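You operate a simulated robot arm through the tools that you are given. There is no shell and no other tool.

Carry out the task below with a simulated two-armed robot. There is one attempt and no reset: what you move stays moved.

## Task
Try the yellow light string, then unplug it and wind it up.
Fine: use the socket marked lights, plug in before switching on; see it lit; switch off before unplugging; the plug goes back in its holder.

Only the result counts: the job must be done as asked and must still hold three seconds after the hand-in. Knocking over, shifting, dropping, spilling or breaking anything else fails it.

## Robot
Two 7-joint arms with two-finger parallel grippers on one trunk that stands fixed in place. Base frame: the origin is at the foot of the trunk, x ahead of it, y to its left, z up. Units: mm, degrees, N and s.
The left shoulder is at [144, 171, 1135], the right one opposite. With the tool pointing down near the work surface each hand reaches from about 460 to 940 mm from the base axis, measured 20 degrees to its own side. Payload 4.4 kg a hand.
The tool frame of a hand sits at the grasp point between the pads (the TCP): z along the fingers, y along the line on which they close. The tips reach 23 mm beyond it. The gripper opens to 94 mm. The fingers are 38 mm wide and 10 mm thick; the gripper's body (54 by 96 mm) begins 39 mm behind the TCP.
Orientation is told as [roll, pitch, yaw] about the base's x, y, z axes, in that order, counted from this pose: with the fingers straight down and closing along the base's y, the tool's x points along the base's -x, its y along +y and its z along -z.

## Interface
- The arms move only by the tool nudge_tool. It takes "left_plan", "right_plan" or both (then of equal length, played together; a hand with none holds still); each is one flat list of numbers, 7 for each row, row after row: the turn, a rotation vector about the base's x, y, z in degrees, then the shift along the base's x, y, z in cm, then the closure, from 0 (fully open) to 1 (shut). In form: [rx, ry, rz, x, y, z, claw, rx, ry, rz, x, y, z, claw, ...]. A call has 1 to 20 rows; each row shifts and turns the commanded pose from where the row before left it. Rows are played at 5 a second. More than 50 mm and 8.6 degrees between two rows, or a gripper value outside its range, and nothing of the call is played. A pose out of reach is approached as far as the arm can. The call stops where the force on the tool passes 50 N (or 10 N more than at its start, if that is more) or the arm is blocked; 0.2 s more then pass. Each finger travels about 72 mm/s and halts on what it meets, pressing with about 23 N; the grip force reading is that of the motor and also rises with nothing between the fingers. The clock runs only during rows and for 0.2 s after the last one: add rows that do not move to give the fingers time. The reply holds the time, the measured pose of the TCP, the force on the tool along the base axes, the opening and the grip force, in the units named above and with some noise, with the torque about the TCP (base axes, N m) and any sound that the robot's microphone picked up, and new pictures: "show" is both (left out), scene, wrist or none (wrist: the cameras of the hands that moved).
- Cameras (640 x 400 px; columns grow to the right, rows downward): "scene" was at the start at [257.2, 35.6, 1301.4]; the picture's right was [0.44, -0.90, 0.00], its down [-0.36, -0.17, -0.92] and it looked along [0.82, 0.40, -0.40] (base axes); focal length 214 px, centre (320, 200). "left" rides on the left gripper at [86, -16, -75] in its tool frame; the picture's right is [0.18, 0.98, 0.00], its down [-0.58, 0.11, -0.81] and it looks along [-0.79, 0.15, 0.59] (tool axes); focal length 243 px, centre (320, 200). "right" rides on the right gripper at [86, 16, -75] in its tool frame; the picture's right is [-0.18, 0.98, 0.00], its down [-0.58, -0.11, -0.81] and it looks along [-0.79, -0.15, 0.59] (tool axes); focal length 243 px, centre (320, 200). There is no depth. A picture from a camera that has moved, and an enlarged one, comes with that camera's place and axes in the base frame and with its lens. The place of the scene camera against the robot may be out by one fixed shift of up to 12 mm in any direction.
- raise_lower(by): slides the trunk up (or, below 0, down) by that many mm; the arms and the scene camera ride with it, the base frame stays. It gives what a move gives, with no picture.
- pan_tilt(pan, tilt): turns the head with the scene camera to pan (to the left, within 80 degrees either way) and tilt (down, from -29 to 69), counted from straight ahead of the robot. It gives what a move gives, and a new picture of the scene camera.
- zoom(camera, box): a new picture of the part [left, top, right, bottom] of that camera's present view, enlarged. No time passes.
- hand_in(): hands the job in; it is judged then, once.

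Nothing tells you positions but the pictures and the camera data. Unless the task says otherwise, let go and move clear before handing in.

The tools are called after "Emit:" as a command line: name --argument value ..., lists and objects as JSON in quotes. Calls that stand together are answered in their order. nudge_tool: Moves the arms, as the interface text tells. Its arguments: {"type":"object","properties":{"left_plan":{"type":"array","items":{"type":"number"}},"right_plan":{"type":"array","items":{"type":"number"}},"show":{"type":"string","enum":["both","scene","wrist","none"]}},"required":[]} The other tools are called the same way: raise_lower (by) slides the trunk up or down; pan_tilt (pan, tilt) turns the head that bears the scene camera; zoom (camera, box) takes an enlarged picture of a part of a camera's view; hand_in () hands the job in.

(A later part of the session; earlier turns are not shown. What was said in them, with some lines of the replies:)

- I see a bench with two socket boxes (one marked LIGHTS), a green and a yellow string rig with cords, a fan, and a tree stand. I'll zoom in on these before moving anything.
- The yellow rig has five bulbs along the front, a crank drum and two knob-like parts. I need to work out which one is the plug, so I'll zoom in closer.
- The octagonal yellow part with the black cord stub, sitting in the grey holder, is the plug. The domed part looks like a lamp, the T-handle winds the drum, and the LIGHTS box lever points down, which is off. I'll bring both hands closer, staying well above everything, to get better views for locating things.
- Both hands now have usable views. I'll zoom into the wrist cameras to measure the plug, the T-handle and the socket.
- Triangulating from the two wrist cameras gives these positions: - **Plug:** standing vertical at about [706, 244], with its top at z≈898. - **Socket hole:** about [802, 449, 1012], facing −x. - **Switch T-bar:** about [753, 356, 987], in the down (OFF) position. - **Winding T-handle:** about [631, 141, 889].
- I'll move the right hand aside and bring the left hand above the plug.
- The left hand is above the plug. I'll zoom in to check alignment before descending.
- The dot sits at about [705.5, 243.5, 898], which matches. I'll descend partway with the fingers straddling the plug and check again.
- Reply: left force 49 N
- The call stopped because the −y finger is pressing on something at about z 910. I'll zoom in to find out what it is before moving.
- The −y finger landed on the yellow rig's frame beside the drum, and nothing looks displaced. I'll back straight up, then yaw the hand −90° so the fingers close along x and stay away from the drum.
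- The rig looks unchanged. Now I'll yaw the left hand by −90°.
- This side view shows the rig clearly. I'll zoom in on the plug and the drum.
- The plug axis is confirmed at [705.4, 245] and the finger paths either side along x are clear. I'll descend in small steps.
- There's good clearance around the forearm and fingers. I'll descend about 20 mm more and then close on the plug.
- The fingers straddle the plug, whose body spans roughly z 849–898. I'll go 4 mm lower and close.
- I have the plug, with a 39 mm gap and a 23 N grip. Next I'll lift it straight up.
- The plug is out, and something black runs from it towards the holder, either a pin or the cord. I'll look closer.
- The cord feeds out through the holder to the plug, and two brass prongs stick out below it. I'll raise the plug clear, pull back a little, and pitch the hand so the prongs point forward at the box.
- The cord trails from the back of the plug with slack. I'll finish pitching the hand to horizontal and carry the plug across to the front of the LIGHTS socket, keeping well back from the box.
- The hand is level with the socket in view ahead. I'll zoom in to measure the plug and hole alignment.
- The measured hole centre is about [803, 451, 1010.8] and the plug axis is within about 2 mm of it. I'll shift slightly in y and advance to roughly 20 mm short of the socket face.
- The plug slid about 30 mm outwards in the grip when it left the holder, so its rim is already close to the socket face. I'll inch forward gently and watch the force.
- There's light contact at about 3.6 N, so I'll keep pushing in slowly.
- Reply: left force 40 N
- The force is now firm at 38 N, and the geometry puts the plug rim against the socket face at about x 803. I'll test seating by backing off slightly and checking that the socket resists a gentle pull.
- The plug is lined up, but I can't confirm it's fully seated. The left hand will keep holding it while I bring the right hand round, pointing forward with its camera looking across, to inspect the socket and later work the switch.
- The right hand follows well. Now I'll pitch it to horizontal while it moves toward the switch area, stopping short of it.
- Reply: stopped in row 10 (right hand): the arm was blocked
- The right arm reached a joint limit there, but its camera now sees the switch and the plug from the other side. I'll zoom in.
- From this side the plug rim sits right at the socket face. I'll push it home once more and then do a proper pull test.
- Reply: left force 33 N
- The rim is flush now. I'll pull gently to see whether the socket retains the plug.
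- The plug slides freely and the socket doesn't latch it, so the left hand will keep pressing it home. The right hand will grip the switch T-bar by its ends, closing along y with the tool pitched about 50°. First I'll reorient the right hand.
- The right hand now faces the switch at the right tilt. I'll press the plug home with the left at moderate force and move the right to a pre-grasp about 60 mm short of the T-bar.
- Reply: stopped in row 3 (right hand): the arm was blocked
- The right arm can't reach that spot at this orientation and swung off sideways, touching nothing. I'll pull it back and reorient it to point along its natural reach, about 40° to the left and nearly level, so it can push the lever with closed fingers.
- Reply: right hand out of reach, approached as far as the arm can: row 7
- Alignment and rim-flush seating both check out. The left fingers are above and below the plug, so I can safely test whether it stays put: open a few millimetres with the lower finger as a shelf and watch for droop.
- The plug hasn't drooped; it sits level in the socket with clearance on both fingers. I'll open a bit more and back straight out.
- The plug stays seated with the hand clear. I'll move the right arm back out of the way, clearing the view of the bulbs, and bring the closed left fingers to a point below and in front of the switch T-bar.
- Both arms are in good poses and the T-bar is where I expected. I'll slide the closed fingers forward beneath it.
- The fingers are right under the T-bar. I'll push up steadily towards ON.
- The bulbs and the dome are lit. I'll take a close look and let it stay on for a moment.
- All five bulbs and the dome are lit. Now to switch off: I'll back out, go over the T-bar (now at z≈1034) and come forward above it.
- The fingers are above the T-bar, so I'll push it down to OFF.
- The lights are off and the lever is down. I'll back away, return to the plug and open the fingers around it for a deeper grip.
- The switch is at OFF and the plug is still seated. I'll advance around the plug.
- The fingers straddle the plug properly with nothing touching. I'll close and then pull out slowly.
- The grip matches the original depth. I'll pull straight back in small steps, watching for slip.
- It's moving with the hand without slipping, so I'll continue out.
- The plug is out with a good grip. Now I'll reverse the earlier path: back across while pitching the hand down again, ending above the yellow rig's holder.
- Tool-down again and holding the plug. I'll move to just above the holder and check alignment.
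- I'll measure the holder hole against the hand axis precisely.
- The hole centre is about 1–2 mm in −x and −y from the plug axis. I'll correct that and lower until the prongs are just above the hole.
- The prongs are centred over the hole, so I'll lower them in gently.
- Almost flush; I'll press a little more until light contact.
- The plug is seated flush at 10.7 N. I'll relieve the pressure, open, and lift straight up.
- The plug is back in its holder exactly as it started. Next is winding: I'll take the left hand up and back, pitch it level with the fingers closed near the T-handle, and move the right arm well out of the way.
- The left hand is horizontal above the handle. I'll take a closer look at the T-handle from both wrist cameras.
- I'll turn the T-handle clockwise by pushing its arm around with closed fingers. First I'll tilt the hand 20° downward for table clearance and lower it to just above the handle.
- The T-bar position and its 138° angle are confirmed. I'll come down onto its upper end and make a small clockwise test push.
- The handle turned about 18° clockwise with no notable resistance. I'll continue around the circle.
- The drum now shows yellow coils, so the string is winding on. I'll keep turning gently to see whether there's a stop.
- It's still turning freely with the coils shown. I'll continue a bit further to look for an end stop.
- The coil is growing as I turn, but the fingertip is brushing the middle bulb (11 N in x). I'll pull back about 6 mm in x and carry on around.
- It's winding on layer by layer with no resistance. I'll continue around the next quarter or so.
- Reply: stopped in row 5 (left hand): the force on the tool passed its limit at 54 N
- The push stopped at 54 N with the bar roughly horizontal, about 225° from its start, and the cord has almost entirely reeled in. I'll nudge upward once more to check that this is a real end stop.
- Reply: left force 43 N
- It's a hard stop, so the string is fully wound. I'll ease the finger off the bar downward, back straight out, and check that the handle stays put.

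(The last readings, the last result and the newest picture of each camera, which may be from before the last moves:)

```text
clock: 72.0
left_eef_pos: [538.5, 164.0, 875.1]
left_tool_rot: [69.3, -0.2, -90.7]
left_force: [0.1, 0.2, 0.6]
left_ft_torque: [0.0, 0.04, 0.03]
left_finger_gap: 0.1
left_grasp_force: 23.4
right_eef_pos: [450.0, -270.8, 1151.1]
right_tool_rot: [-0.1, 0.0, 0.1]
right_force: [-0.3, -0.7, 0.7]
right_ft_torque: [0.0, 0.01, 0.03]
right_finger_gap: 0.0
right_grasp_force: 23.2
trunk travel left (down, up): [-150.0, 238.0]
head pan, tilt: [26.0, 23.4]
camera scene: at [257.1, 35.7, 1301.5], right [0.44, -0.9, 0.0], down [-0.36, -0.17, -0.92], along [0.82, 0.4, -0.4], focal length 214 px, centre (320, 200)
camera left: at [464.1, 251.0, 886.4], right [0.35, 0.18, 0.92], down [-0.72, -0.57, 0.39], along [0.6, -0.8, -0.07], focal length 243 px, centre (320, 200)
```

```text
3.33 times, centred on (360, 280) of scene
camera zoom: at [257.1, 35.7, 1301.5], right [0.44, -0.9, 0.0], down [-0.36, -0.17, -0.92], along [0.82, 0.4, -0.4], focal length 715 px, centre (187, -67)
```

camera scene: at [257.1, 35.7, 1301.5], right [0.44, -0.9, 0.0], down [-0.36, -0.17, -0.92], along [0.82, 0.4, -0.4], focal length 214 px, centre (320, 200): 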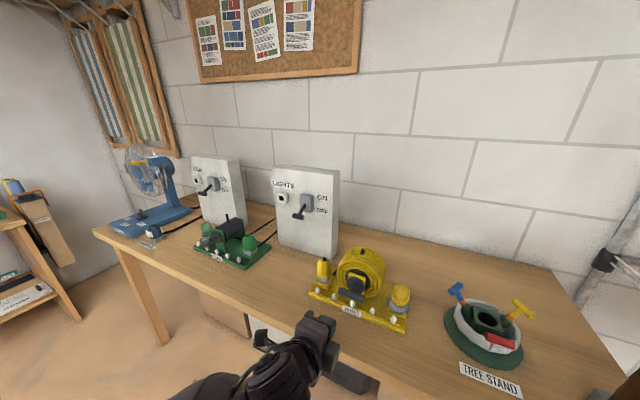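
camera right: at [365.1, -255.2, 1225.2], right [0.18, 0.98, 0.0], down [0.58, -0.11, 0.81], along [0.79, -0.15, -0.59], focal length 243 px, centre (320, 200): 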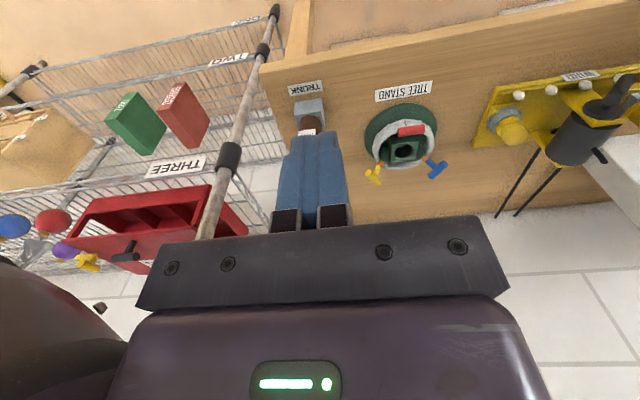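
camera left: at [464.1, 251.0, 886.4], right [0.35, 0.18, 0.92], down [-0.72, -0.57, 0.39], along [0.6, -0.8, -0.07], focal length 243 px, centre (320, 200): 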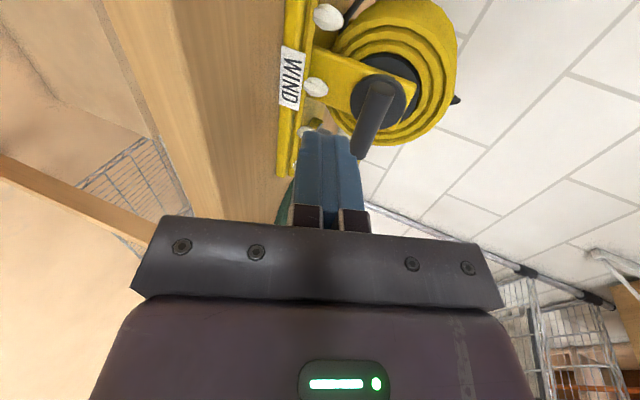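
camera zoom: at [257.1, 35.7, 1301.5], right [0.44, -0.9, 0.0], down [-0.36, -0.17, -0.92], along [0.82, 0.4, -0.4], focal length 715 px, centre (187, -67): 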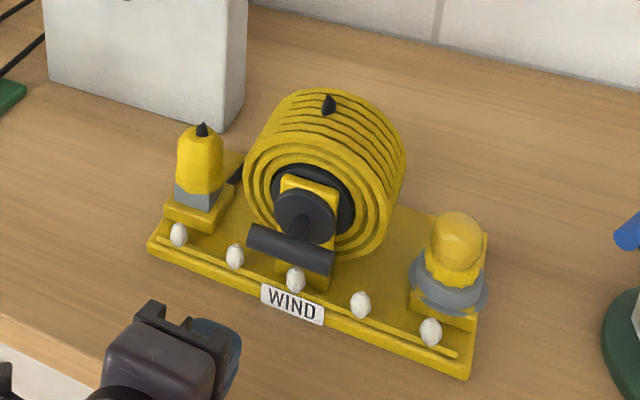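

The string is fully wound and the handle stays put. I'll raise the left hand clear and check the plug, switch and neighbouring items.

Emit:
nudge_tool --left_plan '[0, 0, 0, 0, 0, 3.0, 1, 0, 0, 0, 0, 1.0, 4.0, 1, 0, 0, 0, 0, 1.5, 4.0, 1, 0, 0, 0, 0, 2.0, 4.0, 0.5, 0, 0, 0, 0, 2.0, 3.0, 0]'

Emit:
zoom --camera "scene" --box '[305, 250, 369, 300]'

Emit:
zoom --camera "scene" --box '[180, 145, 350, 270]'

Emit:
zoom --camera "scene" --box '[290, 220, 430, 340]'

```text
clock: 73.2
left_eef_pos: [582.6, 220.0, 1005.7]
left_tool_rot: [69.0, -0.3, -90.7]
left_force: [0.0, 0.5, 0.9]
left_ft_torque: [0.04, 0.0, -0.03]
left_finger_gap: 80.7
left_grasp_force: 0.5
left hand out of reach, approached as far as the arm can: row 2, 3, 4, 5
right_eef_pos: [451.6, -269.9, 1151.2]
right_tool_rot: [-0.1, 0.0, 0.1]
right_force: [0.0, -0.2, -0.3]
right_ft_torque: [-0.04, -0.01, 0.01]
right_finger_gap: 0.0
right_grasp_force: 22.9
trunk travel left (down, up): [-150.0, 238.0]
head pan, tilt: [26.0, 23.4]
camera scene: at [257.6, 36.6, 1301.2], right [0.44, -0.9, 0.0], down [-0.36, -0.17, -0.92], along [0.82, 0.4, -0.4], focal length 214 px, centre (320, 200)
camera left: at [508.5, 308.1, 1016.6], right [0.35, 0.19, 0.92], down [-0.72, -0.57, 0.39], along [0.6, -0.8, -0.07], focal length 243 px, centre (320, 200)
```

scene: 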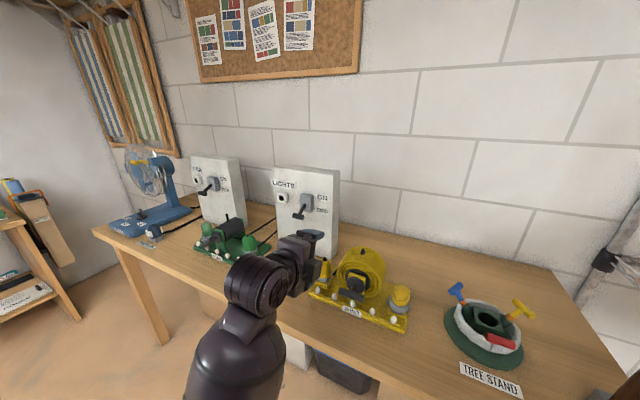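
left: 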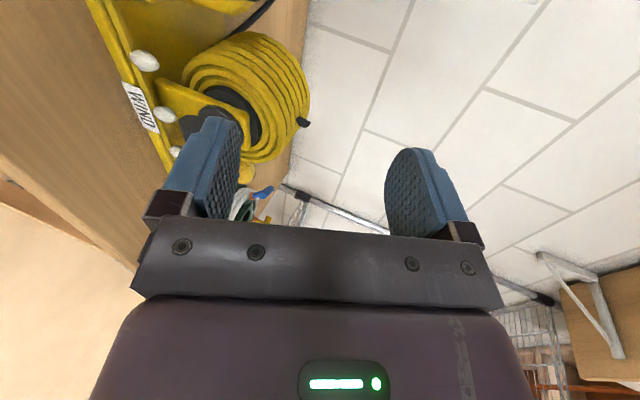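

```text
8.00 times, centred on (337, 275) of scene
camera zoom: at [257.6, 36.6, 1301.2], right [0.44, -0.9, 0.0], down [-0.36, -0.17, -0.92], along [0.82, 0.4, -0.4], focal length 1716 px, centre (184, -400)
```

zoom: 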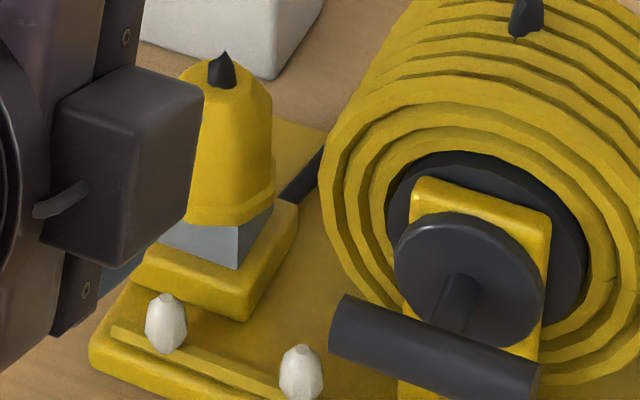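

```text
3.20 times, centred on (265, 208) of scene
camera zoom: at [257.6, 36.6, 1301.2], right [0.44, -0.9, 0.0], down [-0.36, -0.17, -0.92], along [0.82, 0.4, -0.4], focal length 686 px, centre (496, 176)
```

zoom: 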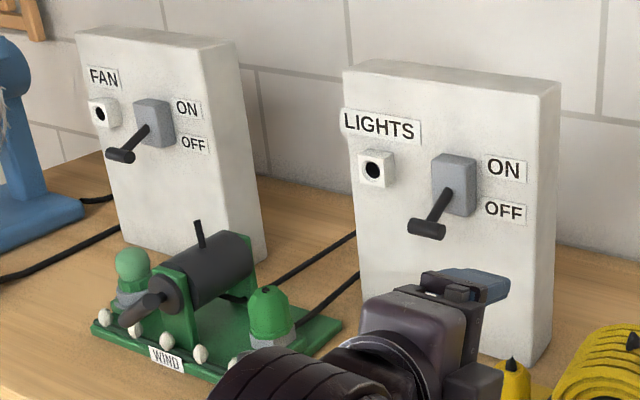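

```text
3.33 times, centred on (360, 280) of scene
camera zoom: at [257.6, 36.6, 1301.2], right [0.44, -0.9, 0.0], down [-0.36, -0.17, -0.92], along [0.82, 0.4, -0.4], focal length 715 px, centre (187, -67)
```

zoom: 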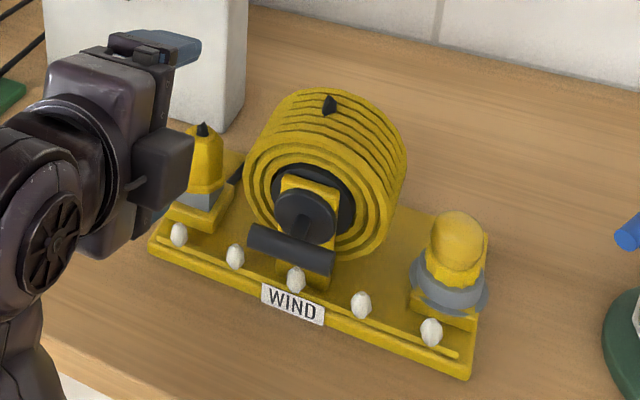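

The plug is seated, the switch is OFF, the string is wound, and the green rig and fan are untouched. I'll bring the left hand up and away into a relaxed pose.

Emit:
nudge_tool --left_plan '[0, 7.6, 0, -0.3, 1.0, 1.6, 0, 0, 7.6, 0, -0.3, 1.0, 1.6, 0, 0, 7.6, 0, -0.3, 1.2, 1.6, 0, 0, 7.6, 0, -0.5, 1.2, 1.6, 0, 0, 7.6, 0, -0.5, 1.2, 1.6, 0, 0, 7.6, 0, -0.8, 1.5, 1.6, 0, 0, 7.6, 0, -1.0, 1.5, 1.6, 0, 0, 7.6, 0, -1.0, 1.5, 1.6, 0, 0, 7.6, 0, -1.0, 1.5, 1.6, 0]'

Emit:
zoom --camera "scene" --box '[305, 250, 369, 300]'

Emit:
zoom --camera "scene" --box '[290, 220, 430, 340]'

Emit:
zoom --camera "right" --box '[470, 50, 640, 200]'

```text
clock: 75.2
left_eef_pos: [528.1, 334.8, 1149.6]
left_tool_rot: [0.7, -0.7, -90.1]
left_force: [-0.7, 0.0, 0.3]
left_ft_torque: [0.03, -0.04, 0.01]
left_finger_gap: 94.0
left_grasp_force: 0.0
left hand out of reach, approached as far as the arm can: row 1
right_eef_pos: [450.4, -270.7, 1151.0]
right_tool_rot: [0.0, -0.1, 0.1]
right_force: [-0.8, -0.4, -0.6]
right_ft_torque: [-0.01, -0.01, -0.01]
right_finger_gap: 0.2
right_grasp_force: 23.0
trunk travel left (down, up): [-150.0, 238.0]
head pan, tilt: [26.0, 23.4]
camera scene: at [256.3, 35.3, 1301.8], right [0.44, -0.9, 0.0], down [-0.36, -0.17, -0.92], along [0.83, 0.4, -0.4], focal length 214 px, centre (320, 200)
camera left: at [511.8, 422.3, 1223.8], right [0.98, 0.18, 0.01], down [0.1, -0.57, 0.81], along [0.16, -0.8, -0.58], focal length 243 px, centre (320, 200)
```

scene: 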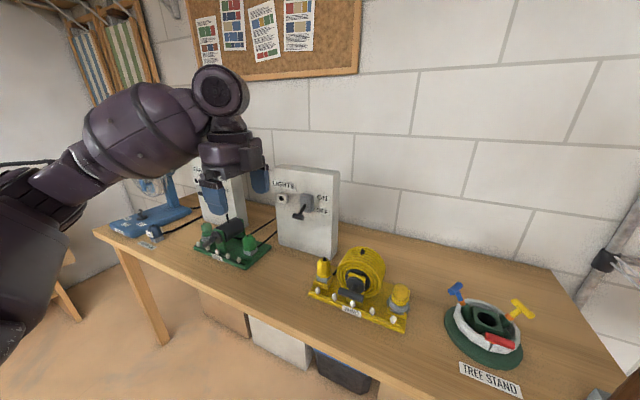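
left: 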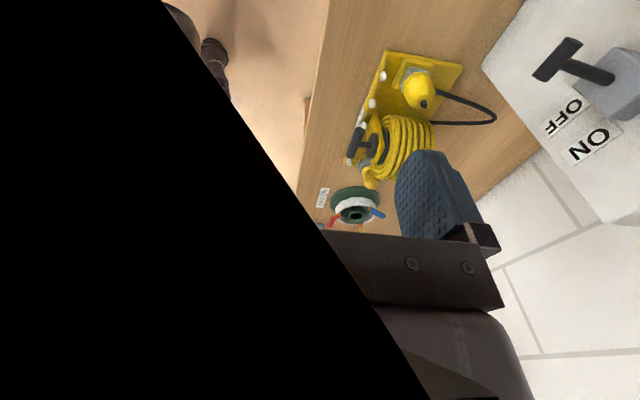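

```text
8.00 times, centred on (337, 275) of scene
camera zoom: at [256.3, 35.3, 1301.8], right [0.44, -0.9, 0.0], down [-0.36, -0.17, -0.92], along [0.83, 0.4, -0.4], focal length 1716 px, centre (184, -400)
```

zoom: 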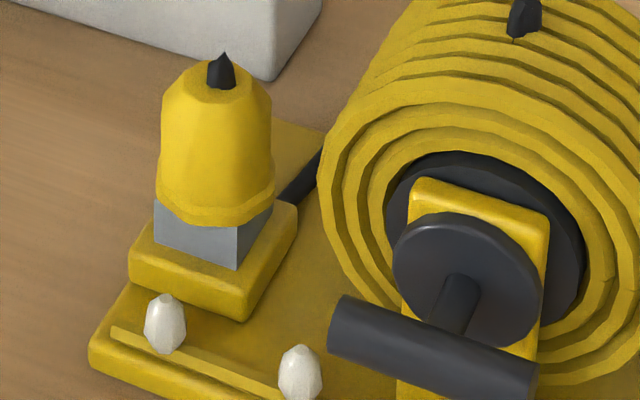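

```text
3.33 times, centred on (360, 280) of scene
camera zoom: at [256.3, 35.3, 1301.8], right [0.44, -0.9, 0.0], down [-0.36, -0.17, -0.92], along [0.83, 0.4, -0.4], focal length 715 px, centre (187, -67)
```

zoom: 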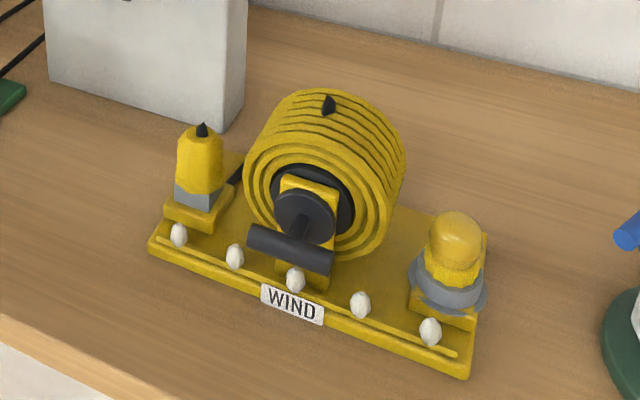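

```text
2.67 times, centred on (555, 125) of right
camera zoom: at [364.2, -255.3, 1225.7], right [0.18, 0.98, 0.0], down [0.58, -0.11, 0.81], along [0.79, -0.15, -0.59], focal length 647 px, centre (-307, 400)
```

zoom: 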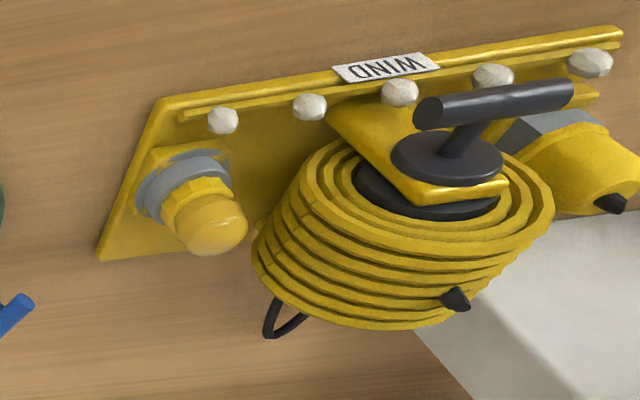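

Both hands are clear, and the final state has held for several seconds. The plug is flush in its holder, the LIGHTS switch is OFF, the string is fully wound against its stop, and nothing else has moved. I'm handing in.

Emit:
hand_in

```text
The job is handed in.
```

The yellow light string is tested, unplugged and wound up, and I've handed the job in. I haven't had a verdict back from the hand-in.

- **Test:** I plugged it into the LIGHTS socket before switching on. All five bulbs and the dome lit.
- **Unplugging:** I switched off first. I then pulled the plug and put it back in its holder, sitting flush as it was at the start.
- **Winding:** I turned the handle clockwise about 225° until it hit a hard stop. The string is on the drum and the handle has stayed put.

Two small contacts happened along the way:
- On the first approach to the plug, a finger pressed on the yellow rig's frame at about 45 N.
- While winding, a fingertip brushed the middle bulb at about 11 N.

Nothing moved or broke in either case, and the other items on the bench look unchanged.
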